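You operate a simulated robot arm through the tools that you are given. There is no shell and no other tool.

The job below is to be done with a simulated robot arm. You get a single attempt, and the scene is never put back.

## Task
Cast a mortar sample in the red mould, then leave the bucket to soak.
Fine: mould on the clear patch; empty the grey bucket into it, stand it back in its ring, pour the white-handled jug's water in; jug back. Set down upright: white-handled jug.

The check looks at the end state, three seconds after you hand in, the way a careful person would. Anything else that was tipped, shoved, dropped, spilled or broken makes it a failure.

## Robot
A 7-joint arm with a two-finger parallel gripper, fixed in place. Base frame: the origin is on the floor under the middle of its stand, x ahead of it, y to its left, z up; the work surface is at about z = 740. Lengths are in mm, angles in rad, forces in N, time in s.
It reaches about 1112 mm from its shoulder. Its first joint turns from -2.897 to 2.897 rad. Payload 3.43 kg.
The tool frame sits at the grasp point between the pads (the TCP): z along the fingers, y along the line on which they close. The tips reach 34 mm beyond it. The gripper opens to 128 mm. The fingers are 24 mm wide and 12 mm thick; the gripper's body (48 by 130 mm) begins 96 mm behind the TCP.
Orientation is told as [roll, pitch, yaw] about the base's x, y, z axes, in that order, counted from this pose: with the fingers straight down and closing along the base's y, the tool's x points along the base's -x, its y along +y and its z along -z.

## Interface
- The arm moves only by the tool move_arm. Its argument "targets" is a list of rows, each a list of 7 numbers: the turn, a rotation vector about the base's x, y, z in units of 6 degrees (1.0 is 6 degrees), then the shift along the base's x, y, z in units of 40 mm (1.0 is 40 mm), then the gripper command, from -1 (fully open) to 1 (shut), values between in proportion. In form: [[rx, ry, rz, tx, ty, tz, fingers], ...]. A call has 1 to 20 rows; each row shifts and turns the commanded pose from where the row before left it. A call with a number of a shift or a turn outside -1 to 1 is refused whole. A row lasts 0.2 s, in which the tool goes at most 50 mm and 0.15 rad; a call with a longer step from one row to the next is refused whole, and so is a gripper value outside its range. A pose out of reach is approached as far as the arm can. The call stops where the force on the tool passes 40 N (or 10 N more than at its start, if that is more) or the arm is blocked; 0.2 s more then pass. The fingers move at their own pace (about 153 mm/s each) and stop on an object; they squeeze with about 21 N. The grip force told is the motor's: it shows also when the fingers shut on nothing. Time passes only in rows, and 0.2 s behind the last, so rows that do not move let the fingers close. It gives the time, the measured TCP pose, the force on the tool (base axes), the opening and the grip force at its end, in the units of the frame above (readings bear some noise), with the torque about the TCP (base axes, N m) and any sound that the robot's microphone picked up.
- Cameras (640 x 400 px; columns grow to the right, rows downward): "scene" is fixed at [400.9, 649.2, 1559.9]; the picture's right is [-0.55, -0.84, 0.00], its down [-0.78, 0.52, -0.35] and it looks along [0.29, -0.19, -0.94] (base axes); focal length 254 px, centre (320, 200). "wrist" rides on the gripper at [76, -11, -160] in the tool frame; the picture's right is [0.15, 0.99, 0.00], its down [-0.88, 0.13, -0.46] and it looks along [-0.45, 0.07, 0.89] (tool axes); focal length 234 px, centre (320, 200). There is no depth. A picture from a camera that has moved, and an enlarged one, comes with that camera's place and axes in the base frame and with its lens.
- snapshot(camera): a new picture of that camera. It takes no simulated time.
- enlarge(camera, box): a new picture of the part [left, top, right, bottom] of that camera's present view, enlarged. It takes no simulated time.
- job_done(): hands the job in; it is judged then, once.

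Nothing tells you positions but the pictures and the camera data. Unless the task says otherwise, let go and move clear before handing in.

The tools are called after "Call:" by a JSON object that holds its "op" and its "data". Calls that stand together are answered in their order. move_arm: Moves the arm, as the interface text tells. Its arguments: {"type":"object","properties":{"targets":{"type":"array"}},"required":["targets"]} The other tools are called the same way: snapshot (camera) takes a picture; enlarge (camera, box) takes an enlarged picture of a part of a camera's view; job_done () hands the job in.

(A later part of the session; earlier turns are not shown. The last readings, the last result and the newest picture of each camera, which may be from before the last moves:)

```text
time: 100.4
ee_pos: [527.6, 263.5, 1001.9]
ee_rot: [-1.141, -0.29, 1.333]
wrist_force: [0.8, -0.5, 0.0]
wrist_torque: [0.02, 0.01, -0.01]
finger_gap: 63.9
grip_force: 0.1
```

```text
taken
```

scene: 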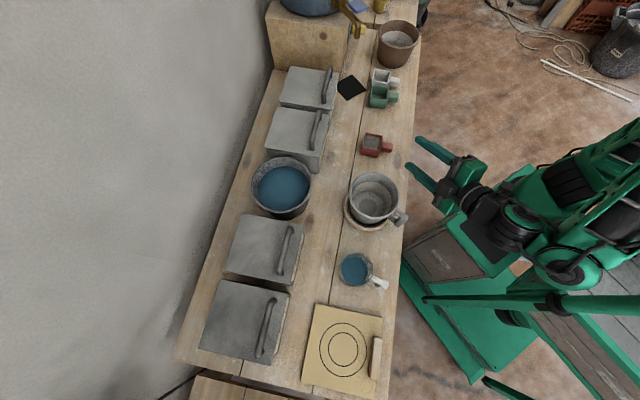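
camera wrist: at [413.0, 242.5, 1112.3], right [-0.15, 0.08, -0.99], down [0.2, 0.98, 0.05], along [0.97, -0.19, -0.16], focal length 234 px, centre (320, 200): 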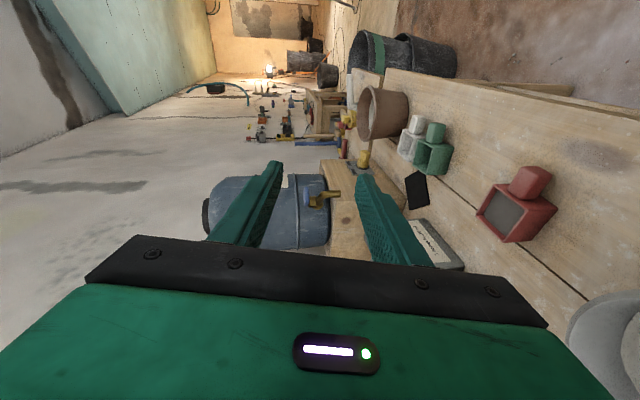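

Call:
{"op": "move_arm", "data": {"targets": [[-0.707, -0.707, 0, 0, 0, 0, 0], [-0.707, -0.707, 0, 0, 0, 0, 0], [-0.707, -0.707, 0, 0, 0, 0, 0], [-0.707, -0.707, 0, 0, 0, 0, 0], [0, 0, 0, 0, 0, 0, 0]]}}

Call:
{"op": "snapshot", "data": {"camera": "scene"}}

```text
time: 101.8
ee_pos: [557.2, 223.9, 1016.3]
ee_rot: [-1.494, -0.097, 1.257]
wrist_force: [-0.1, 0.7, 0.5]
wrist_torque: [-0.03, 0.0, -0.03]
finger_gap: 64.0
grip_force: 0.1
stopped in row 5: the arm was blocked; the commanded pose is now the measured one
```

```text
taken
```

scene: 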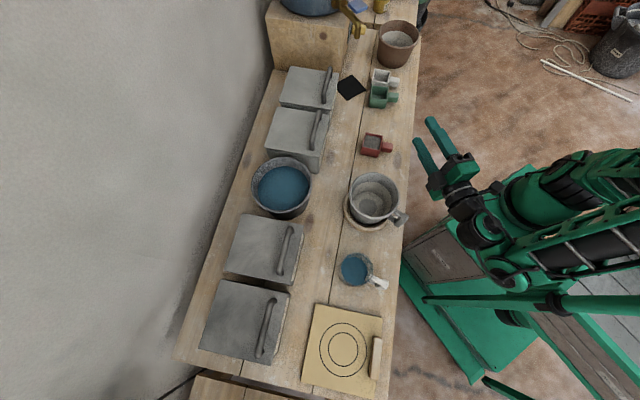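

That orientation is blocked too: the bucket is closer in and further left, so a left roll puts the wrist where the arm can't go. A right roll should mirror the working pose if I turn the gripper half round, so I'm unwinding to vertical fingers first.

Call:
{"op": "move_arm", "data": {"targets": [[-0.881, 0.286, 0, 0, 0, 0, 0], [0.3087, 0.9512, 0, 0, 0, 0, 0], [0.3087, 0.9512, 0, 0, 0, 0, 0], [0.3087, 0.9512, 0, 0, 0, 0, 0], [0.3087, 0.9512, 0, 0, 0, 0, 0], [0.3087, 0.9512, 0, 0, 0, 0, 0], [0.3087, 0.9512, 0, 0, 0, 0, 0], [0.3087, 0.9512, 0, 0, 0, 0, 0], [0.3087, 0.9512, 0, 0, 0, 0, 0], [0.3087, 0.9512, 0, 0, 0, 0, 0], [0.3087, 0.9512, 0, 0, 0, 0, 0], [0.3087, 0.9512, 0, 0, 0, 0, 0], [0.3087, 0.9512, 0, 0, 0, 0, 0], [0.3087, 0.9512, 0, 0, 0, 0, 0], [0.3087, 0.9512, 0, 0, 0, 0, 0], [0.083, 0.257, 0, 0, 0, 0, 0], [0, 0, 0, 0, 0, 0, 0]]}}

Call:
{"op": "snapshot", "data": {"camera": "scene"}}

```text
time: 105.4
ee_pos: [540.9, 240.0, 1015.0]
ee_rot: [-0.001, -0.055, 1.27]
wrist_force: [-0.3, -0.2, -0.7]
wrist_torque: [0.0, -0.01, -0.01]
finger_gap: 64.1
grip_force: 0.0
```

```text
taken
```

scene: 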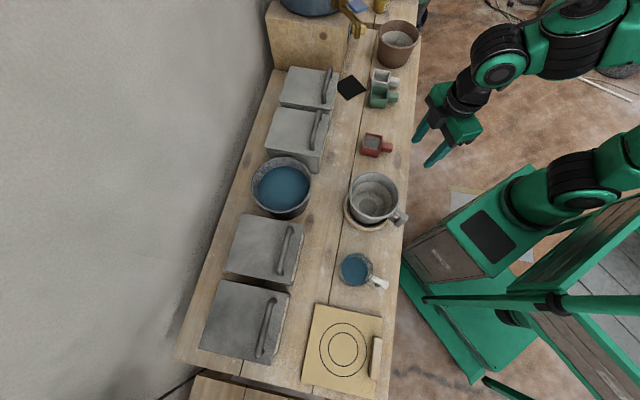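

The arm is free and vertical again. I'm turning the gripper on towards a half turn while moving gently over to the bucket's near side at height.

Call:
{"op": "move_arm", "data": {"targets": [[0, 0, 1, -0.1, 0.1, 0, 0], [0, 0, 1, -0.1, 0.1, 0, 0], [0, 0, 1, -0.1, 0.1, 0, 0], [0, 0, 1, -0.1, 0.1, 0, 0], [0, 0, 1, -0.1, 0.1, 0, 0], [0, 0, 1, -0.1, 0.1, 0, 0], [0, 0, 1, -0.1, 0.1, 0, 0], [0, 0, 1, -0.1, 0.1, 0, 0], [0, 0, 1, -0.1, 0.1, 0, 0], [0, 0, 1, -0.1, 0.1, 0, 0], [0, 0, 1, -0.1, 0.1, 0, 0], [0, 0, 1, -0.1, 0.1, 0, 0], [0, 0, 0, 0, 0, 0, 0]]}}

Call:
{"op": "snapshot", "data": {"camera": "scene"}}

```text
time: 108.2
ee_pos: [493.0, 288.6, 1014.5]
ee_rot: [-0.002, -0.055, 2.529]
wrist_force: [0.0, -0.6, -0.5]
wrist_torque: [-0.02, -0.02, 0.03]
finger_gap: 63.9
grip_force: 0.0
```

```text
taken
```

scene: 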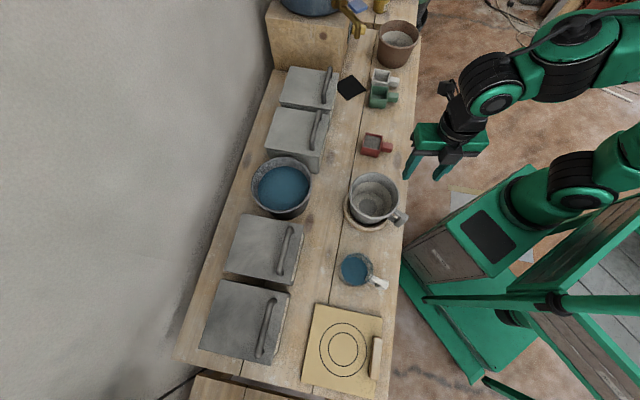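

A yaw of 145° is reached without complaint. I'm continuing to about 215°.

Call:
{"op": "move_arm", "data": {"targets": [[0, 0, 0.97, -0.1, 0.12, 0, 0], [0, 0, 0.97, -0.1, 0.12, 0, 0], [0, 0, 0.97, -0.1, 0.12, 0, 0], [0, 0, 0.97, -0.1, 0.12, 0, 0], [0, 0, 0.97, -0.1, 0.12, 0, 0], [0, 0, 0.97, -0.1, 0.12, 0, 0], [0, 0, 0.97, -0.1, 0.12, 0, 0], [0, 0, 0.97, -0.1, 0.12, 0, 0], [0, 0, 0.97, -0.1, 0.12, 0, 0], [0, 0, 0.97, -0.1, 0.12, 0, 0], [0, 0, 0.97, -0.1, 0.12, 0, 0], [0, 0, 0.97, -0.1, 0.12, 0, 0], [0, 0, 0, 0, 0, 0, 0]]}}

Call:
{"op": "snapshot", "data": {"camera": "scene"}}

```text
time: 111.0
ee_pos: [445.2, 345.8, 1015.5]
ee_rot: [-0.001, -0.055, -2.536]
wrist_force: [-0.1, -0.5, -0.2]
wrist_torque: [-0.01, 0.0, 0.0]
finger_gap: 63.9
grip_force: 0.1
```

```text
taken
```

scene: 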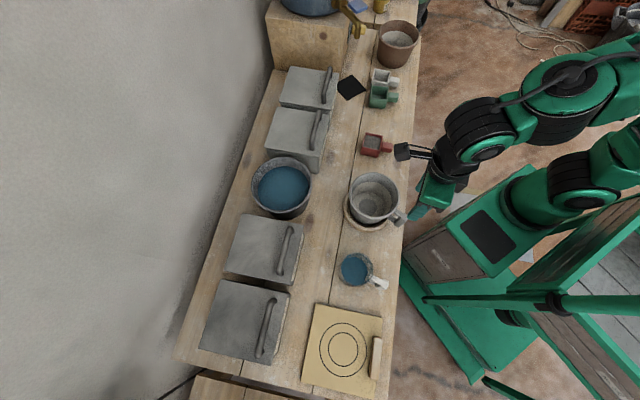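

The gripper is now turned right round with no problem. I'm removing a small leftover pitch and rehearsing the right roll to 60°.

Call:
{"op": "move_arm", "data": {"targets": [[0.299, -0.431, 0, 0, 0, 0, 0], [0.822, 0.569, 0, 0, 0, 0, 0], [0.822, 0.569, 0, 0, 0, 0, 0], [0.822, 0.569, 0, 0, 0, 0, 0], [0.822, 0.569, 0, 0, 0, 0, 0], [0.822, 0.569, 0, 0, 0, 0, 0], [0.822, 0.569, 0, 0, 0, 0, 0], [0.822, 0.569, 0, 0, 0, 0, 0], [0.822, 0.569, 0, 0, 0, 0, 0], [0.822, 0.569, 0, 0, 0, 0, 0], [0.822, 0.569, 0, 0, 0, 0, 0], [0, 0, 0, 0, 0, 0, 0]]}}

Call:
{"op": "snapshot", "data": {"camera": "scene"}}

```text
time: 113.6
ee_pos: [446.0, 345.2, 1014.3]
ee_rot: [-1.05, -0.001, -2.538]
wrist_force: [-0.2, 0.1, 0.2]
wrist_torque: [-0.01, 0.02, 0.01]
finger_gap: 64.0
grip_force: 0.0
```

```text
taken
```

scene: 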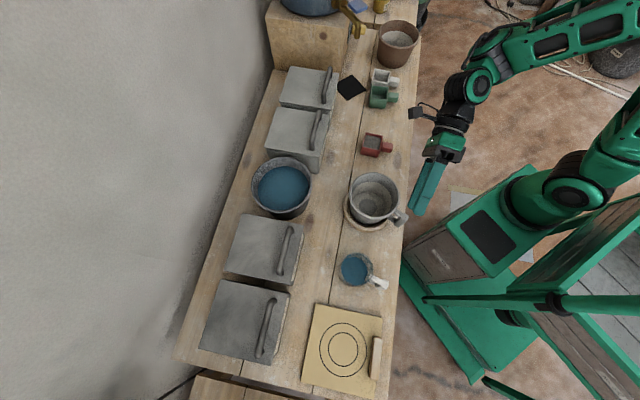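

The first 60° works cleanly with the arm on the open side. I'm continuing to 102°.

Call:
{"op": "move_arm", "data": {"targets": [[0.822, 0.569, 0, 0, 0, 0, 0], [0.822, 0.569, 0, 0, 0, 0, 0], [0.822, 0.569, 0, 0, 0, 0, 0], [0.822, 0.569, 0, 0, 0, 0, 0], [0.822, 0.569, 0, 0, 0, 0, 0], [0.822, 0.569, 0, 0, 0, 0, 0], [0.822, 0.569, 0, 0, 0, 0, 0], [0, 0, 0, 0, 0, 0, 0]]}}

Call:
{"op": "snapshot", "data": {"camera": "scene"}}

```text
time: 115.4
ee_pos: [445.3, 345.6, 1014.7]
ee_rot: [-1.623, -0.002, -2.536]
wrist_force: [0.7, 0.5, -0.1]
wrist_torque: [-0.01, -0.03, -0.03]
finger_gap: 64.2
grip_force: 0.0
out of reach, approached as far as the arm can: row 6, 7
```

```text
taken
```

scene: 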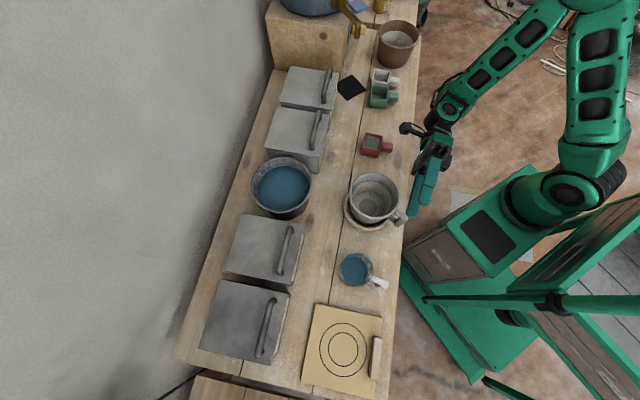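

It reaches 93° before a joint limit. I'm checking whether a bit more yaw gives extra margin.

Call:
{"op": "move_arm", "data": {"targets": [[0, 0, 0.85, 0, 0, 0, 0], [0, 0, 0.85, 0, 0, 0, 0], [0.707, 0.707, 0, 0, 0, 0, 0], [0.707, 0.707, 0, 0, 0, 0, 0], [0, 0, 0, 0, 0, 0, 0]]}}

Call:
{"op": "snapshot", "data": {"camera": "scene"}}

```text
time: 116.6
ee_pos: [445.7, 345.4, 1015.4]
ee_rot: [-1.835, -0.003, -2.357]
wrist_force: [0.2, 0.9, 0.3]
wrist_torque: [-0.01, -0.01, 0.01]
finger_gap: 63.7
grip_force: 0.1
```

```text
taken
```

scene: 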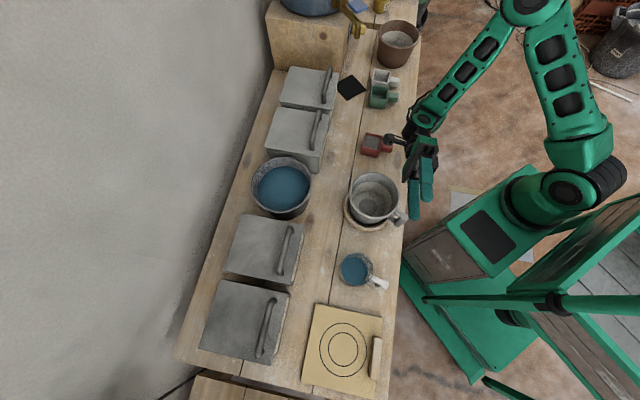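

A yaw of 225° gives a full 105° roll. I'm checking that it still works lower down, near the actual pouring height, while the gripper is empty.

Call:
{"op": "move_arm", "data": {"targets": [[0, 0, 0, 0, 0, -0.5, 0.5], [0, 0, 0, 0, 0, -0.6, 0.5], [0, 0, 0, 0, 0, -0.5, 0.5], [0, 0, 0, 0, 0, 0, 0.5]]}}

Call:
{"op": "snapshot", "data": {"camera": "scene"}}

Call:
{"op": "snapshot", "data": {"camera": "wrist"}}

```text
time: 117.6
ee_pos: [445.6, 345.0, 995.5]
ee_rot: [-1.831, -0.003, -2.358]
wrist_force: [-0.3, 1.0, 0.5]
wrist_torque: [0.03, -0.01, 0.0]
finger_gap: 31.9
grip_force: 0.1
out of reach, approached as far as the arm can: row 2, 3
```

```text
taken
```

scene: 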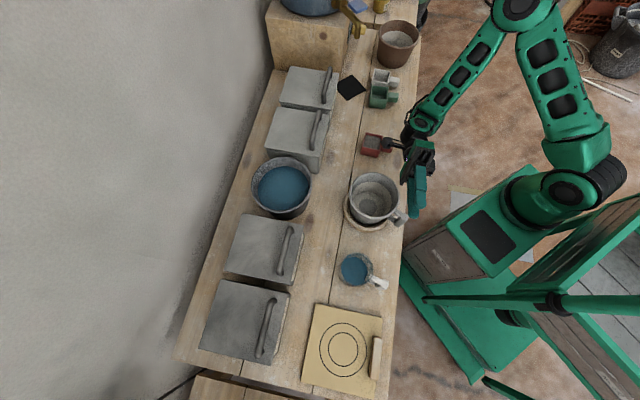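

```text
taken
camera wrist: at [611.9, 287.1, 965.8], right [-0.08, 0.28, -0.96], down [-0.34, -0.91, -0.24], along [-0.94, 0.3, 0.17], focal length 234 px, centre (320, 200)
```

wrist: 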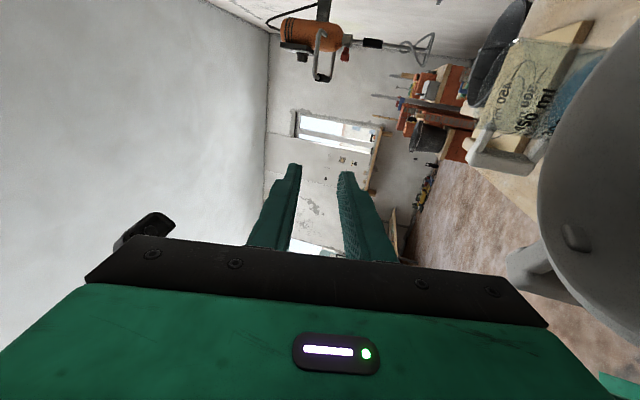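

At a 105° roll the floor is about z=995 for this yaw. I'm adding more yaw and trying lower again.

Call:
{"op": "move_arm", "data": {"targets": [[0, 0, 0.85, 0, -0.1, 0, 0.5], [0, 0, 0.85, 0, -0.1, 0, 0.5], [0, 0, 0, 0, 0, -0.5, 0.5], [0, 0, 0, 0, 0, -0.6, 0.5], [0, 0, 0, 0, 0, 0, 0.5]]}}

Call:
{"op": "snapshot", "data": {"camera": "scene"}}

```text
time: 118.7
ee_pos: [435.7, 336.7, 965.5]
ee_rot: [-1.829, 0.017, -2.18]
wrist_force: [1.6, -0.5, -2.2]
wrist_torque: [0.06, 0.04, 0.05]
finger_gap: 32.0
grip_force: 0.1
stopped in row 5: the force on the tool passed its limit at 58 N (the readings are from after the stop); the commanded pose is now the measured one
```

```text
taken
```

scene: 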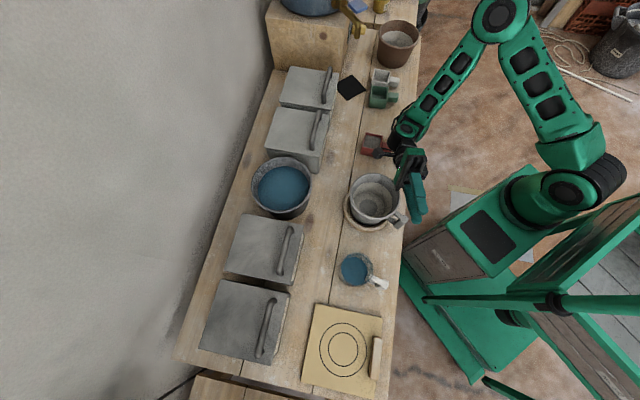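

The tool force spiked, so something touched. I'm looking closely before moving anything.

Call:
{"op": "enlarge", "data": {"camera": "scene", "box": [340, 110, 468, 240]}}

Call:
{"op": "snapshot", "data": {"camera": "wrist"}}

Call:
{"op": "enlarge", "data": {"camera": "scene", "box": [345, 120, 441, 180]}}

```text
3.08 times, centred on (404, 175) of scene
camera zoom: at [400.9, 649.2, 1559.9], right [-0.55, -0.84, 0.0], down [-0.78, 0.52, -0.35], along [0.29, -0.19, -0.94], focal length 781 px, centre (62, 277)
```

zoom: 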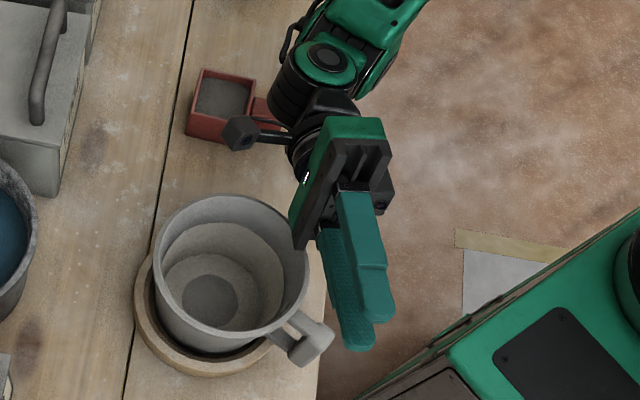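

```text
taken
camera wrist: at [608.9, 309.9, 937.1], right [-0.12, 0.28, -0.95], down [-0.17, -0.95, -0.26], along [-0.98, 0.13, 0.16], focal length 234 px, centre (320, 200)
```

wrist: 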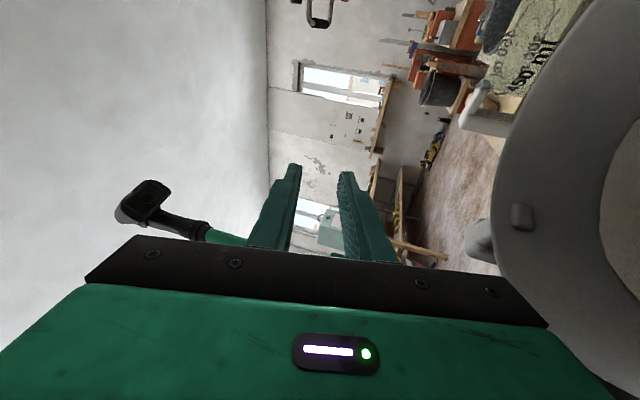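

```text
6.67 times, centred on (393, 150) of scene
camera zoom: at [400.9, 649.2, 1559.9], right [-0.55, -0.84, 0.0], down [-0.78, 0.52, -0.35], along [0.29, -0.19, -0.94], focal length 1692 px, centre (-167, 533)
```

zoom: 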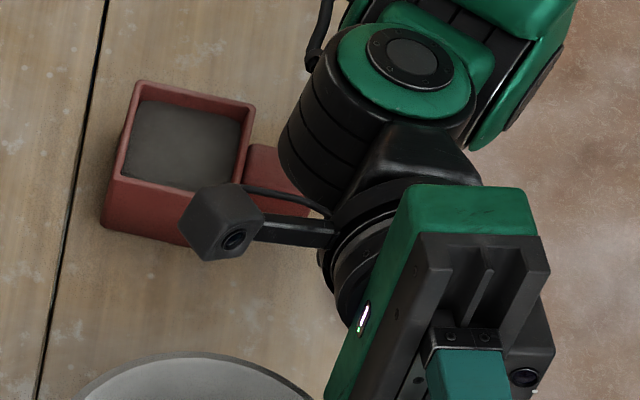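

The mould and bucket show no displacement. The gripper body's lower corner came down close to the bucket's rim, so I'm raising straight up and then checking both.

Call:
{"op": "move_arm", "data": {"targets": [[0, 0, 0, 0, 0, 0.3, 0.5], [0, 0, 0, 0, 0, 0.6, 0.5], [0, 0, 0, 0, 0, 0.6, 0.5], [0, 0, 0, 0, 0, 0.3, 0.5], [0, 0, 0, 0, 0, 0, 0.5]]}}

Call:
{"op": "snapshot", "data": {"camera": "scene"}}

Call:
{"op": "enlarge", "data": {"camera": "scene", "box": [340, 160, 436, 240]}}

Call:
{"op": "enlarge", "data": {"camera": "scene", "box": [335, 120, 415, 170]}}

```text
time: 119.9
ee_pos: [435.4, 336.1, 1038.0]
ee_rot: [-1.831, 0.015, -2.177]
wrist_force: [-0.7, -0.1, -0.2]
wrist_torque: [-0.01, -0.01, -0.02]
finger_gap: 32.0
grip_force: 0.0
```

```text
taken
```

scene: 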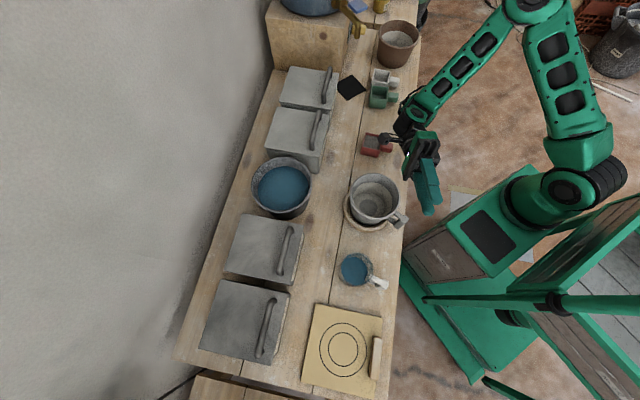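

```text
5.00 times, centred on (388, 200) of scene
camera zoom: at [400.9, 649.2, 1559.9], right [-0.55, -0.84, 0.0], down [-0.78, 0.52, -0.35], along [0.29, -0.19, -0.94], focal length 1269 px, centre (-20, 200)
```

zoom: 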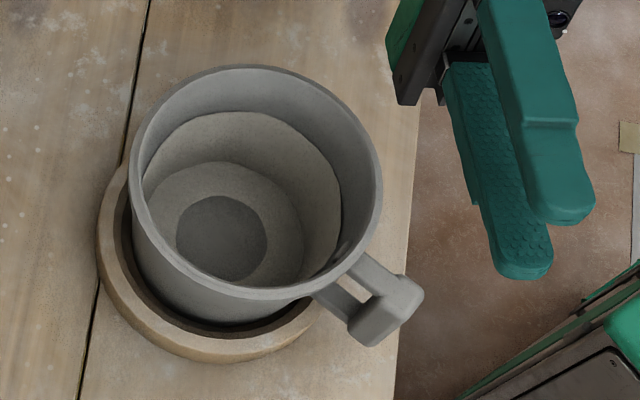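

```text
8.00 times, centred on (375, 145) of scene
camera zoom: at [400.9, 649.2, 1559.9], right [-0.55, -0.84, 0.0], down [-0.78, 0.52, -0.35], along [0.29, -0.19, -0.94], focal length 2030 px, centre (-120, 640)
```

zoom: 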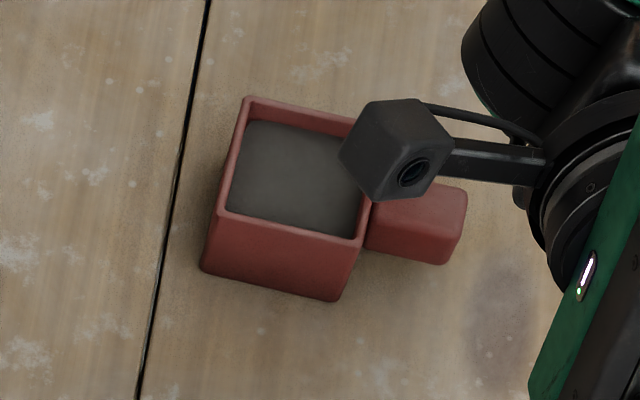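

Both are fine: the bucket sits in its ring as before and the mould hasn't moved. I'll keep the gripper body off to the side of the bucket's rim by pouring nearer the bucket's handle side. I'm rehearsing that pose at about 95° and finding a workable height, watching for contact.

Call:
{"op": "move_arm", "data": {"targets": [[-0.475, -0.686, 0, -0.1, -0.24, 0, 0.5], [-0.475, -0.686, 0, -0.1, -0.24, 0, 0.5], [0, 0, -0.83, 0, 0, 0, 0.5], [0, 0, 0, 0, 0, -0.5, 0.5], [0, 0, 0, 0, 0, -0.5, 0.5], [0, 0, 0, 0, 0, -0.4, 0.5], [0, 0, 0, 0, 0, 0, 0.5]]}}

Call:
{"op": "enlarge", "data": {"camera": "scene", "box": [340, 110, 468, 240]}}

```text
time: 121.5
ee_pos: [425.1, 318.0, 980.0]
ee_rot: [-1.654, 0.017, -2.262]
wrist_force: [0.2, -0.4, -0.1]
wrist_torque: [0.0, -0.01, 0.01]
finger_gap: 31.9
grip_force: 0.1
```

```text
3.08 times, centred on (404, 175) of scene
camera zoom: at [400.9, 649.2, 1559.9], right [-0.55, -0.84, 0.0], down [-0.78, 0.52, -0.35], along [0.29, -0.19, -0.94], focal length 781 px, centre (62, 277)
```

zoom: 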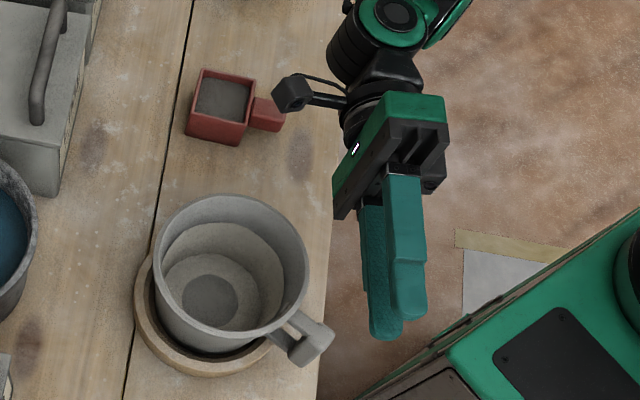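

It's reachable at z=980 and the gripper body is now clear of the bucket. I'm going a little lower, in small steps.

Call:
{"op": "move_arm", "data": {"targets": [[0, 0, 0, 0, 0, -0.25, 0.5], [0, 0, 0, 0, 0, -0.25, 0.5], [0, 0, 0, 0, 0, -0.25, 0.5], [0, 0, 0, 0, 0, 0, 0.5]]}}

Call:
{"op": "enlarge", "data": {"camera": "scene", "box": [340, 110, 468, 240]}}

```text
time: 122.5
ee_pos: [426.4, 318.1, 981.6]
ee_rot: [-1.654, 0.018, -2.262]
wrist_force: [0.0, 0.0, -0.1]
wrist_torque: [0.01, -0.04, 0.03]
finger_gap: 31.8
grip_force: 0.0
out of reach, approached as far as the arm can: row 1, 2, 3
```

```text
3.08 times, centred on (404, 175) of scene
camera zoom: at [400.9, 649.2, 1559.9], right [-0.55, -0.84, 0.0], down [-0.78, 0.52, -0.35], along [0.29, -0.19, -0.94], focal length 781 px, centre (62, 277)
```

zoom: 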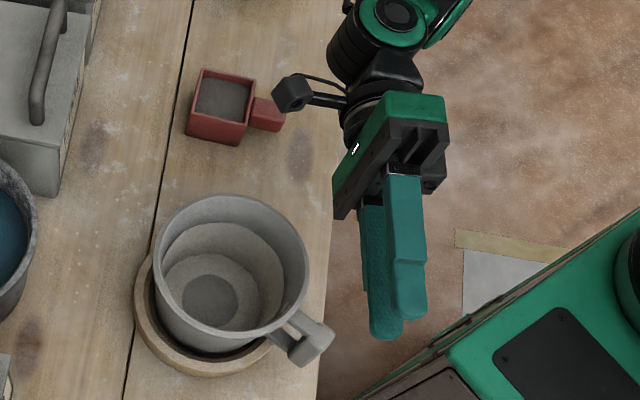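

The limit is z≈980 at this yaw. More yaw helped before, so I'm adding about 15° and trying lower again.

Call:
{"op": "move_arm", "data": {"targets": [[0, 0, 0.81, 0.15, -0.24, 0, 0.5], [0, 0, 0.81, 0.15, -0.24, 0, 0.5], [0, 0, 0.81, 0.12, -0.24, 0, 0.5], [0, 0, 0, 0, 0, -0.25, 0.5], [0, 0, 0, 0, 0, -0.25, 0.5], [0, 0, 0, 0, 0, -0.25, 0.5], [0, 0, 0, 0, 0, -0.25, 0.5], [0, 0, 0, 0, 0, 0, 0.5]]}}

Call:
{"op": "enlarge", "data": {"camera": "scene", "box": [340, 110, 468, 240]}}

```text
time: 124.3
ee_pos: [443.4, 289.8, 941.6]
ee_rot: [-1.656, 0.019, -2.009]
wrist_force: [0.8, 0.2, -0.4]
wrist_torque: [-0.02, -0.01, -0.02]
finger_gap: 32.1
grip_force: 0.1
```

```text
3.08 times, centred on (404, 175) of scene
camera zoom: at [400.9, 649.2, 1559.9], right [-0.55, -0.84, 0.0], down [-0.78, 0.52, -0.35], along [0.29, -0.19, -0.94], focal length 781 px, centre (62, 277)
```

zoom: 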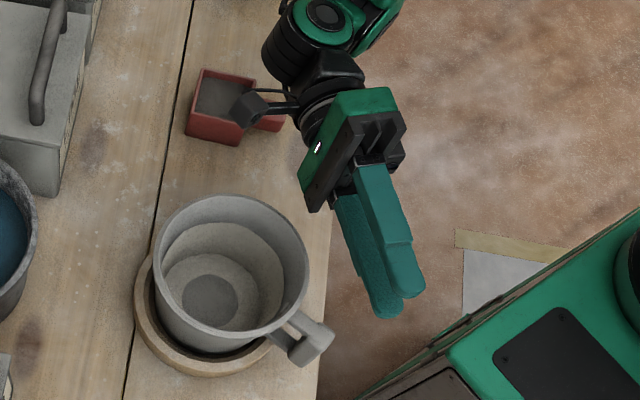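

This pose works: a 95° roll at z≈942 with clear margins to the bucket. I'm unrolling the gripper while rising, which also checks the whole roll path.

Call:
{"op": "move_arm", "data": {"targets": [[-0.424, -0.906, 0, 0, 0, 0.12, 0.2], [-0.424, -0.906, 0, 0, 0, 0.12, 0.2], [-0.424, -0.906, 0, 0, 0, 0.12, 0.2], [-0.424, -0.906, 0, 0, 0, 0.12, 0.2], [-0.424, -0.906, 0, 0, 0, 0.12, 0.2], [-0.424, -0.906, 0, 0, 0, 0.12, 0.2], [-0.424, -0.906, 0, 0, 0, 0.12, 0.2], [-0.424, -0.906, 0, 0, 0, 0.12, 0.2], [-0.424, -0.906, 0, 0, 0, 0.12, 0.2], [-0.424, -0.906, 0, 0, 0, 0.12, 0.2], [-0.424, -0.906, 0, 0, 0, 0.12, 0.2], [-0.424, -0.906, 0, 0, 0, 0.12, 0.2], [-0.424, -0.906, 0, 0, 0, 0.12, 0.2], [-0.424, -0.906, 0, 0, 0, 0.12, 0.2], [-0.424, -0.906, 0, 0, 0, 0.12, 0.2], [-0.345, -0.737, 0, 0, 0, 0, 0.2], [0, 0, 0, 0, 0, 0, 0.2]]}}

Call:
{"op": "snapshot", "data": {"camera": "scene"}}

```text
time: 128.1
ee_pos: [550.1, 197.8, 997.7]
ee_rot: [-0.126, -0.018, -2.363]
wrist_force: [1.2, 0.6, -0.2]
wrist_torque: [-0.09, 0.12, 0.01]
finger_gap: 51.4
grip_force: 0.1
out of reach, approached as far as the arm can: row 13, 14, 15
stopped in row 17: the arm was blocked; the commanded pose is now the measured one
```

```text
taken
```

scene: 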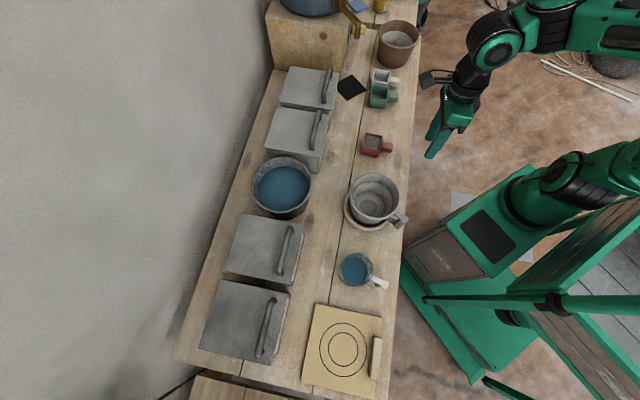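

With the fingers vertical, that extra yaw is past a wrist limit and the arm slid off to the side; nothing was touched. So the yaw must grow together with the roll. I'm resetting to the known good pose at yaw 215°.

Call:
{"op": "move_arm", "data": {"targets": [[-0.37, -0.48, 0, 0, 0, 0.2, 0.2], [-0.37, -0.48, 0, 0, 0, 0.2, 0.2], [0, 0, -0.4, -0.4, 0.55, 0, 0.2], [0, 0, -0.4, -0.4, 0.55, 0, 0.2], [0, 0, -0.4, -0.4, 0.55, 0, 0.2], [0, 0, -0.4, -0.4, 0.55, 0, 0.2], [0, 0, 0, -0.4, 0.55, 0, 0.2], [0, 0, 0, -0.4, 0.55, 0, 0.2], [0, 0, 0, -0.22, 0.35, 0, 0.2], [0, 0, 0, 0, 0, 0, 0.2]]}}

Call:
{"op": "snapshot", "data": {"camera": "scene"}}

```text
time: 130.3
ee_pos: [442.3, 343.9, 1016.6]
ee_rot: [-0.001, -0.001, -2.53]
wrist_force: [0.1, 0.2, 0.4]
wrist_torque: [-0.03, 0.0, 0.0]
finger_gap: 51.6
grip_force: 0.1
```

```text
taken
```

scene: 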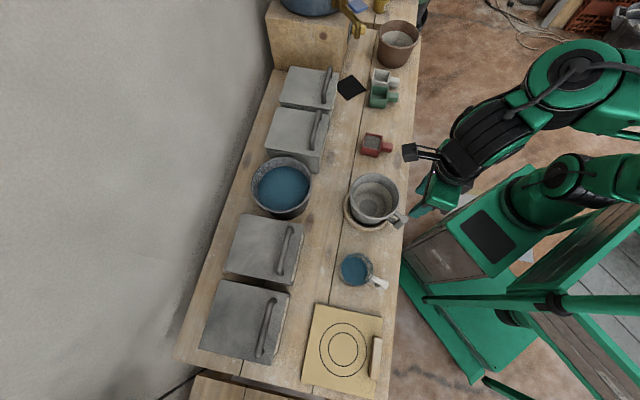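

I'm back at the good starting pose. I'm now rehearsing the full planned pour path, with yaw growing as the roll grows, first to 60°.

Call:
{"op": "move_arm", "data": {"targets": [[0, 0, 0, -0.715, 0.25, -0.165, 0.5], [0.661, 0.507, 0.139, -0.027, -0.007, -0.125, 0.5], [0.661, 0.507, 0.139, -0.027, -0.007, -0.125, 0.5], [0.661, 0.507, 0.139, -0.027, -0.007, -0.125, 0.5], [0.661, 0.507, 0.139, -0.027, -0.007, -0.125, 0.5], [0.661, 0.507, 0.139, -0.027, -0.007, -0.125, 0.5], [0.661, 0.507, 0.139, -0.027, -0.007, -0.125, 0.5], [0.614, 0.563, 0.278, 0.01, -0.093, -0.208, 0.5], [0.614, 0.563, 0.278, 0.01, -0.093, -0.208, 0.5], [0.614, 0.563, 0.278, 0.01, -0.093, -0.208, 0.5], [0.552, 0.624, 0.389, 0.055, -0.15, -0.208, 0.5], [0.552, 0.624, 0.389, 0.055, -0.15, -0.208, 0.5], [0.552, 0.624, 0.389, 0.055, -0.15, -0.208, 0.5], [0, 0, 0, 0, 0, 0, 0.5]]}}

Call:
{"op": "snapshot", "data": {"camera": "scene"}}

```text
time: 133.3
ee_pos: [415.3, 321.4, 928.5]
ee_rot: [-1.05, 0.002, -2.232]
wrist_force: [0.7, 0.0, 0.1]
wrist_torque: [0.0, 0.0, 0.0]
finger_gap: 32.0
grip_force: 0.1
```

```text
taken
```

scene: 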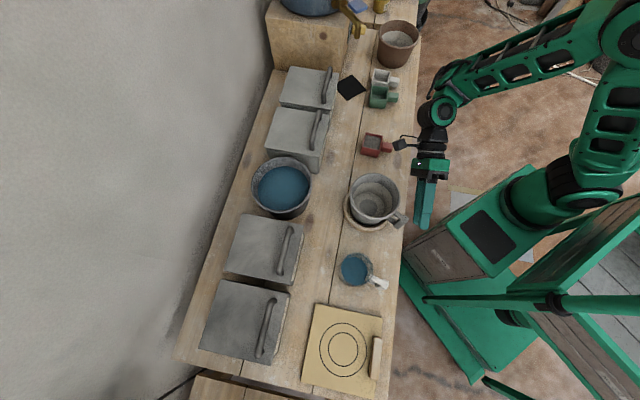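

That tracked the plan precisely. I'm rehearsing the second part to 97°.

Call:
{"op": "move_arm", "data": {"targets": [[0.466, 0.691, 0.444, 0.108, -0.171, 0.033, 0.5], [0.466, 0.691, 0.444, 0.108, -0.171, 0.033, 0.5], [0.466, 0.691, 0.444, 0.108, -0.171, 0.033, 0.5], [0.385, 0.739, 0.278, 0.125, -0.116, 0.046, 0.5], [0.385, 0.739, 0.278, 0.125, -0.116, 0.046, 0.5], [0.385, 0.739, 0.278, 0.125, -0.116, 0.046, 0.5], [0.242, 0.531, 0.083, 0.084, -0.05, 0.05, 0.5], [0.242, 0.531, 0.083, 0.084, -0.05, 0.05, 0.5], [0, 0, 0, 0, 0, 0, 0.5]]}}

Call:
{"op": "snapshot", "data": {"camera": "scene"}}

Call:
{"op": "enlarge", "data": {"camera": "scene", "box": [340, 110, 468, 240]}}

```text
time: 135.3
ee_pos: [450.6, 282.7, 942.8]
ee_rot: [-1.692, 0.001, -1.988]
wrist_force: [0.7, 0.3, 0.0]
wrist_torque: [0.01, -0.01, -0.04]
finger_gap: 32.1
grip_force: 0.0
```

```text
taken
```

scene: 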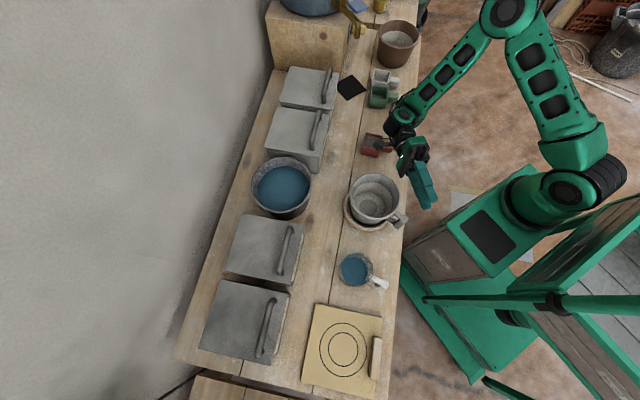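

```text
3.08 times, centred on (404, 175) of scene
camera zoom: at [400.9, 649.2, 1559.9], right [-0.55, -0.84, 0.0], down [-0.78, 0.52, -0.35], along [0.29, -0.19, -0.94], focal length 781 px, centre (62, 277)
```

zoom: 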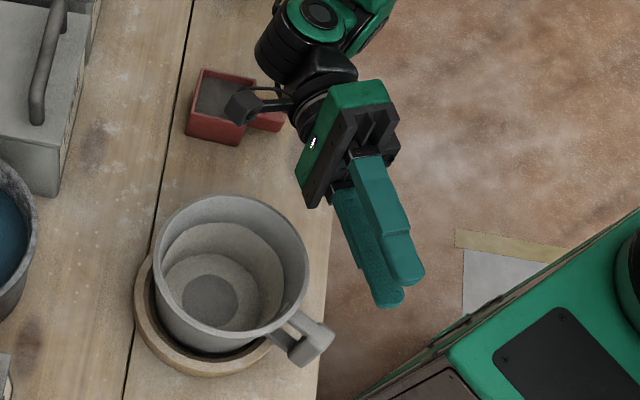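

The whole pour path is feasible end to end. I'm retracing it in reverse back to vertical fingers.

Call:
{"op": "move_arm", "data": {"targets": [[-0.242, -0.531, -0.083, -0.084, 0.05, -0.05, 0.2], [-0.242, -0.531, -0.083, -0.084, 0.05, -0.05, 0.2], [-0.385, -0.739, -0.278, -0.125, 0.116, -0.046, 0.2], [-0.385, -0.739, -0.278, -0.125, 0.116, -0.046, 0.2], [-0.385, -0.739, -0.278, -0.125, 0.116, -0.046, 0.2], [-0.466, -0.691, -0.444, -0.108, 0.171, -0.033, 0.2], [-0.466, -0.691, -0.444, -0.108, 0.171, -0.033, 0.2], [-0.466, -0.691, -0.444, -0.108, 0.171, -0.033, 0.2], [-0.552, -0.624, -0.389, -0.055, 0.15, 0.208, 0.2], [-0.552, -0.624, -0.389, -0.055, 0.15, 0.208, 0.2], [-0.552, -0.624, -0.389, -0.055, 0.15, 0.208, 0.2], [-0.614, -0.563, -0.278, -0.01, 0.093, 0.208, 0.2], [-0.614, -0.563, -0.278, -0.01, 0.093, 0.208, 0.2], [-0.614, -0.563, -0.278, -0.01, 0.093, 0.208, 0.2], [0, 0, 0, 0, 0, 0, 0.2]]}}

Call:
{"op": "move_arm", "data": {"targets": [[-0.661, -0.507, -0.139, 0.027, 0.007, 0.125, 0.2], [-0.661, -0.507, -0.139, 0.027, 0.007, 0.125, 0.2], [-0.661, -0.507, -0.139, 0.027, 0.007, 0.125, 0.2], [-0.661, -0.507, -0.139, 0.027, 0.007, 0.125, 0.2], [-0.661, -0.507, -0.139, 0.027, 0.007, 0.125, 0.2], [-0.661, -0.507, -0.139, 0.027, 0.007, 0.125, 0.2], [0, 0, 0, 0, 0, 0, 0.2]]}}

```text
time: 138.5
ee_pos: [408.7, 352.7, 978.8]
ee_rot: [-0.521, 0.002, -2.443]
wrist_force: [-0.1, 0.0, 0.1]
wrist_torque: [0.04, -0.05, -0.01]
finger_gap: 51.2
grip_force: 0.1
```

```text
time: 140.1
ee_pos: [414.8, 353.9, 1007.7]
ee_rot: [0.0, 0.0, -2.53]
wrist_force: [-0.9, -0.4, 0.7]
wrist_torque: [0.03, -0.03, -0.01]
finger_gap: 51.2
grip_force: 0.0
```

The orientation is back exactly. I'm moving to hover above the jug's handle with the turned gripper.

Call:
{"op": "move_arm", "data": {"targets": [[0, 0, -0.21, -0.42, 0.69, 0, 0.1], [0, 0, -0.21, -0.42, 0.69, 0, 0.1], [0, 0, -0.21, -0.42, 0.69, 0, 0.1], [0, 0, -0.21, -0.42, 0.69, -0.3, 0.1], [0, 0, -0.22, -0.44, 0.69, -0.5, 0.1], [0, 0, 0, 0, 0, 0, 0.1]]}}

Call:
{"op": "snapshot", "data": {"camera": "wrist"}}

Call:
{"op": "snapshot", "data": {"camera": "scene"}}

```text
time: 141.5
ee_pos: [330.1, 492.1, 976.5]
ee_rot: [0.0, 0.001, -2.642]
wrist_force: [0.3, -0.6, -0.1]
wrist_torque: [0.0, 0.01, 0.03]
finger_gap: 57.5
grip_force: 0.0
```

```text
taken
camera wrist: at [391.6, 538.0, 1135.9], right [0.6, -0.8, 0.0], down [-0.71, -0.54, 0.46], along [-0.36, -0.27, -0.89], focal length 234 px, centre (320, 200)
```

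wrist: 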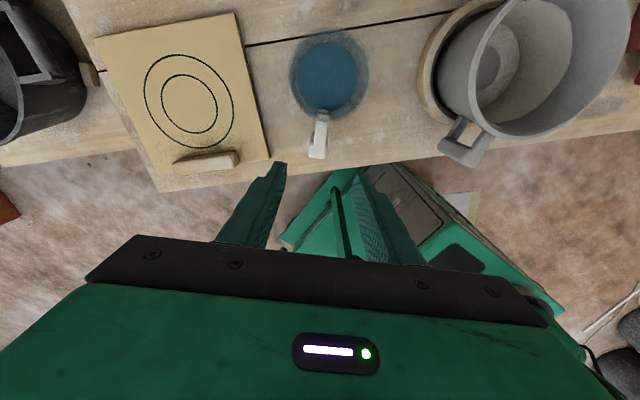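

```text
taken
```

scene: 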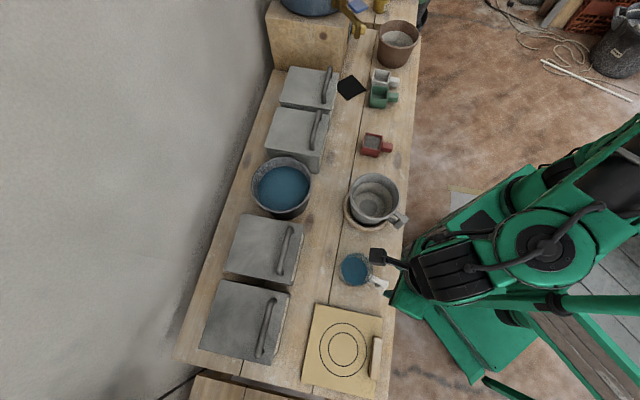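

I'm hovering above the jug with the camera looking straight down on it. I'm enlarging to refine the handle's position.

Call:
{"op": "enlarge", "data": {"camera": "wrist", "box": [270, 20, 380, 175]}}

Call:
{"op": "enlarge", "data": {"camera": "wrist", "box": [295, 100, 345, 165]}}

```text
2.58 times, centred on (325, 98) of wrist
camera zoom: at [391.6, 538.0, 1135.9], right [0.6, -0.8, 0.0], down [-0.71, -0.54, 0.46], along [-0.36, -0.27, -0.89], focal length 604 px, centre (307, 464)
```

zoom: 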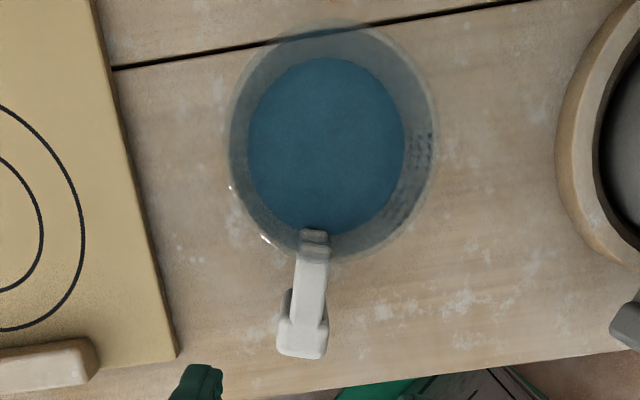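

```text
6.15 times, centred on (320, 132) of wrist
camera zoom: at [391.6, 538.0, 1135.9], right [0.6, -0.8, 0.0], down [-0.71, -0.54, 0.46], along [-0.36, -0.27, -0.89], focal length 1441 px, centre (320, 615)
```

zoom: 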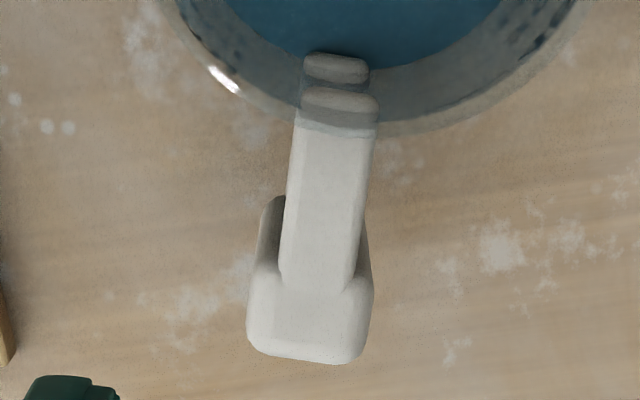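

The handle's bar is centred between the fingers to about 1 mm. I'm descending over it.

Call:
{"op": "move_arm", "data": {"targets": [[0, 0, 0, 0, 0, -0.6, 0.1], [0, 0, 0, 0, 0, -0.8, 0.1], [0, 0, 0, 0, 0, -0.8, 0.1], [0, 0, 0, 0, 0, -0.6, 0.1], [0, 0, 0, 0, 0, -0.4, 0.1], [0, 0, 0, 0, 0, 0, 0.1]]}}

Call:
{"op": "snapshot", "data": {"camera": "wrist"}}

Call:
{"op": "enlarge", "data": {"camera": "scene", "box": [330, 235, 426, 305]}}

```text
time: 142.9
ee_pos: [330.0, 491.3, 850.9]
ee_rot: [0.001, 0.0, -2.643]
wrist_force: [-0.1, -0.8, -0.3]
wrist_torque: [0.01, -0.02, 0.01]
finger_gap: 57.7
grip_force: 0.1
```

```text
taken
camera wrist: at [392.3, 537.5, 1009.7], right [0.6, -0.8, 0.0], down [-0.71, -0.54, 0.46], along [-0.36, -0.27, -0.89], focal length 234 px, centre (320, 200)
```

wrist: 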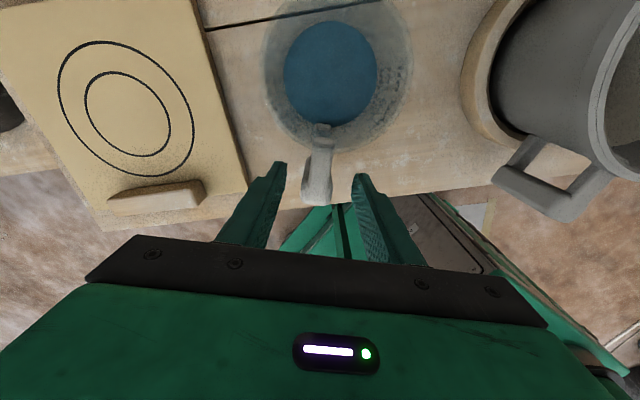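

```text
5.71 times, centred on (378, 270) of scene
camera zoom: at [400.9, 649.2, 1559.9], right [-0.55, -0.84, 0.0], down [-0.78, 0.52, -0.35], along [0.29, -0.19, -0.94], focal length 1450 px, centre (-11, -200)
```

zoom: 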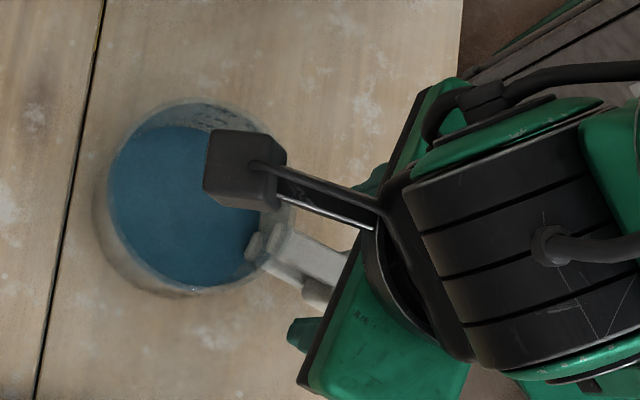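

The bar is between the fingers. I'm lowering the last bit to grip height.

Call:
{"op": "move_arm", "data": {"targets": [[0, 0, 0, 0, 0, -0.35, 0.1], [0, 0, 0, 0, 0, -0.35, 0.1], [0, 0, 0, 0, 0, -0.2, 0.1], [0, 0, 0, 0, 0, 0, 0.1]]}}

Call:
{"op": "snapshot", "data": {"camera": "wrist"}}

```text
time: 143.9
ee_pos: [328.3, 491.7, 812.7]
ee_rot: [0.002, 0.0, -2.641]
wrist_force: [-0.8, -0.6, 0.4]
wrist_torque: [0.04, -0.03, -0.02]
finger_gap: 57.4
grip_force: 0.1
```

```text
taken
camera wrist: at [391.1, 537.8, 972.7], right [0.6, -0.8, 0.0], down [-0.71, -0.54, 0.46], along [-0.36, -0.27, -0.89], focal length 234 px, centre (320, 200)
```

wrist: 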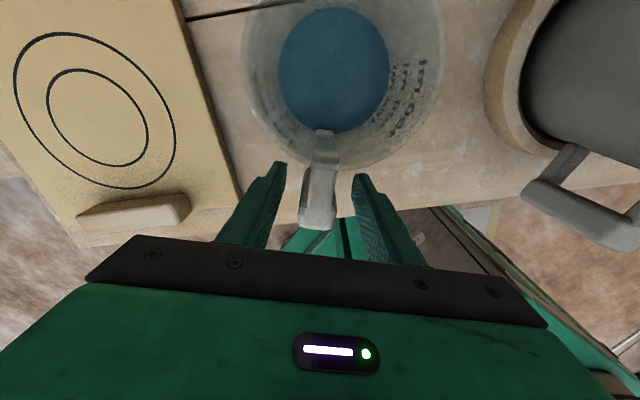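

The fingers are at the right height around the bar. I'm closing on it.

Call:
{"op": "move_arm", "data": {"targets": [[0, 0, 0, 0, 0, 0, 0.4], [0, 0, 0, 0, 0, 0, 0.52], [0, 0, 0, 0, 0, 0, 0.58], [0, 0, 0, 0, 0, 0, 0.7], [0, 0, 0, 0, 0, 0, 1], [0, 0, 0, 0, 0, 0, 1]]}}

Call:
{"op": "snapshot", "data": {"camera": "wrist"}}

Call:
{"op": "enlarge", "data": {"camera": "scene", "box": [330, 235, 426, 305]}}

```text
time: 145.3
ee_pos: [329.1, 491.3, 812.8]
ee_rot: [0.001, 0.0, -2.643]
wrist_force: [-0.5, 0.5, -1.3]
wrist_torque: [0.0, -0.01, 0.03]
finger_gap: 25.6
grip_force: 21.0
```

```text
taken
camera wrist: at [391.1, 537.8, 972.9], right [0.6, -0.8, 0.0], down [-0.71, -0.54, 0.46], along [-0.36, -0.27, -0.89], focal length 234 px, centre (320, 200)
```

wrist: 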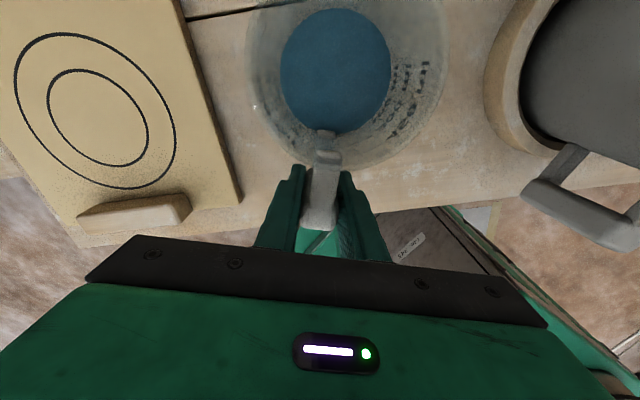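

```text
5.71 times, centred on (378, 270) of scene
camera zoom: at [400.9, 649.2, 1559.9], right [-0.55, -0.84, 0.0], down [-0.78, 0.52, -0.35], along [0.29, -0.19, -0.94], focal length 1450 px, centre (-11, -200)
```

zoom: 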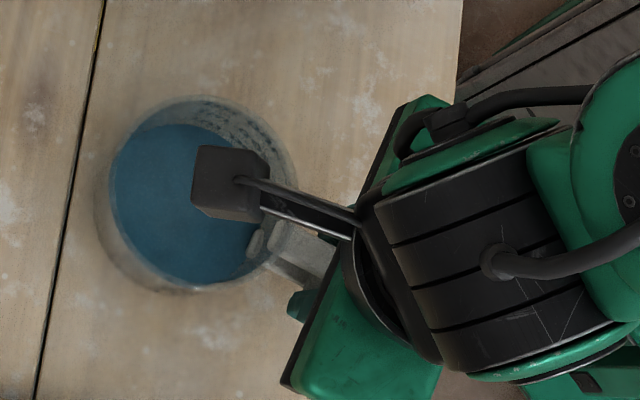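

The jug's handle is gripped. I'm lifting a few millimetres to check the weight and any droop.

Call:
{"op": "move_arm", "data": {"targets": [[0, 0, 0, 0, 0, 0.08, 1], [0, 0, 0, 0, 0, 0.08, 1], [0, 0, 0, 0, 0, 0.08, 1], [0, 0, 0, 0, 0, 0.06, 1], [0, 0, 0, 0, 0, 0, 1]]}}

Call:
{"op": "snapshot", "data": {"camera": "wrist"}}

Call:
{"op": "enlarge", "data": {"camera": "scene", "box": [330, 235, 426, 305]}}

```text
time: 146.5
ee_pos: [328.2, 492.0, 824.4]
ee_rot: [0.0, 0.0, -2.643]
wrist_force: [-0.3, 0.7, -1.9]
wrist_torque: [-0.05, 0.1, 0.03]
finger_gap: 25.5
grip_force: 21.1
```

```text
taken
camera wrist: at [390.5, 537.2, 984.7], right [0.6, -0.8, 0.0], down [-0.71, -0.54, 0.46], along [-0.36, -0.27, -0.89], focal length 234 px, centre (320, 200)
```

wrist: 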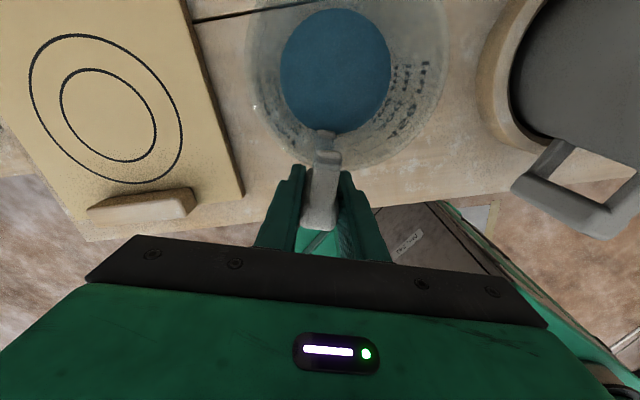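

```text
5.71 times, centred on (378, 270) of scene
camera zoom: at [400.9, 649.2, 1559.9], right [-0.55, -0.84, 0.0], down [-0.78, 0.52, -0.35], along [0.29, -0.19, -0.94], focal length 1450 px, centre (-11, -200)
```

zoom: 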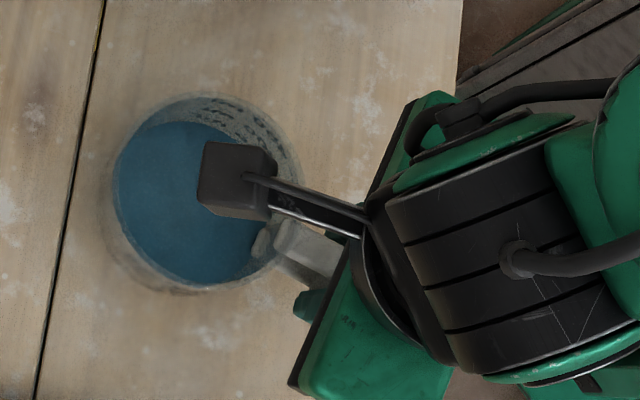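

The jug lifts level and rigidly in the grip, weighing only about 2 N. I'm raising it smoothly.

Call:
{"op": "move_arm", "data": {"targets": [[0, 0, 0, 0, 0, 0.15, 1], [0, 0, 0, 0, 0, 0.3, 1], [0, 0, 0, 0, 0, 0.45, 1], [0, 0, 0, 0, 0, 0.55, 1], [0, 0, 0, 0, 0, 0.6, 1], [0, 0, 0, 0, 0, 0.6, 1], [0, 0, 0, 0, 0, 0.6, 1], [0, 0, 0, 0, 0, 0.55, 1], [0, 0, 0, 0, 0, 0.45, 1], [0, 0, 0, 0, 0, 0.3, 1], [0, 0, 0, 0, 0, 0.12, 1], [0, 0, 0, 0, 0, 0, 1]]}}

Call:
{"op": "snapshot", "data": {"camera": "wrist"}}

Call:
{"op": "snapshot", "data": {"camera": "scene"}}

```text
time: 149.1
ee_pos: [328.3, 489.8, 1010.9]
ee_rot: [0.0, -0.001, -2.641]
wrist_force: [0.2, 0.1, -1.4]
wrist_torque: [-0.01, 0.07, 0.01]
finger_gap: 25.6
grip_force: 20.9
```

```text
taken
camera wrist: at [391.0, 536.7, 1171.2], right [0.6, -0.8, 0.0], down [-0.71, -0.54, 0.46], along [-0.36, -0.27, -0.89], focal length 234 px, centre (320, 200)
```

wrist: 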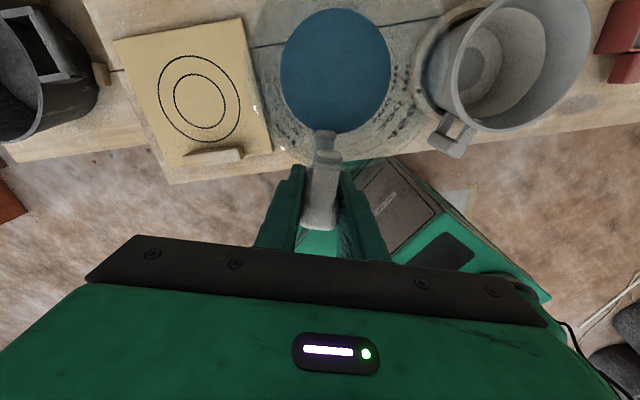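

```text
taken
```

scene: 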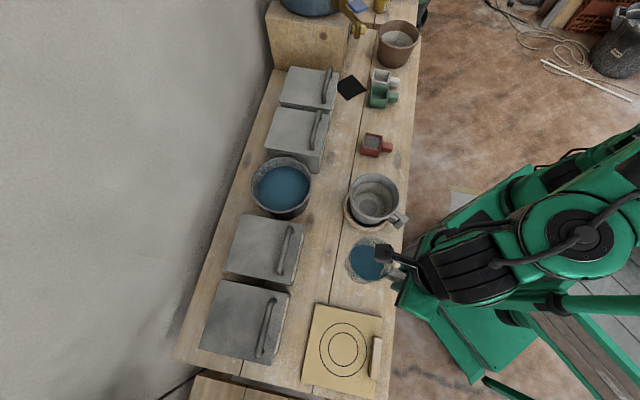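

The jug is steady. I'm carrying it smoothly to the pour start beside the bucket.

Call:
{"op": "move_arm", "data": {"targets": [[0, 0, 0.08, 0.17, -0.27, 0, 1], [0, 0, 0.14, 0.3, -0.475, 0, 1], [0, 0, 0.19, 0.385, -0.61, 0, 1], [0, 0, 0.21, 0.425, -0.68, 0, 1], [0, 0, 0.19, 0.385, -0.61, 0, 1], [0, 0, 0.15, 0.3, -0.475, 0, 1], [0, 0, 0.09, 0.17, -0.27, 0, 1], [0, 0, 0, 0, 0, 0, 1], [0, 0, 0, 0, 0, 0, 1]]}}

Call:
{"op": "snapshot", "data": {"camera": "scene"}}

Call:
{"op": "snapshot", "data": {"camera": "wrist"}}

```text
time: 151.1
ee_pos: [415.0, 355.9, 1010.3]
ee_rot: [0.001, 0.0, -2.53]
wrist_force: [0.0, -0.2, -1.2]
wrist_torque: [-0.07, 0.04, 0.0]
finger_gap: 25.9
grip_force: 20.9
```

```text
taken
```

scene: 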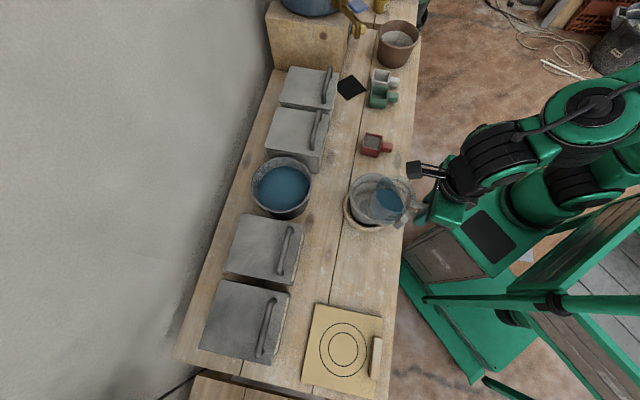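

```text
taken
camera wrist: at [472.0, 408.5, 1170.4], right [0.69, -0.73, 0.0], down [-0.65, -0.61, 0.46], along [-0.33, -0.31, -0.89], focal length 234 px, centre (320, 200)
```

wrist: 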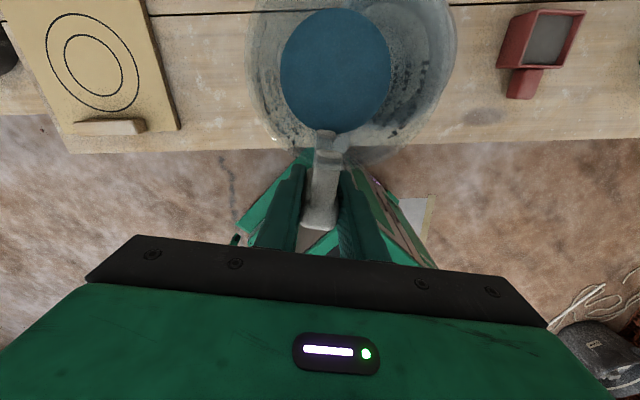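

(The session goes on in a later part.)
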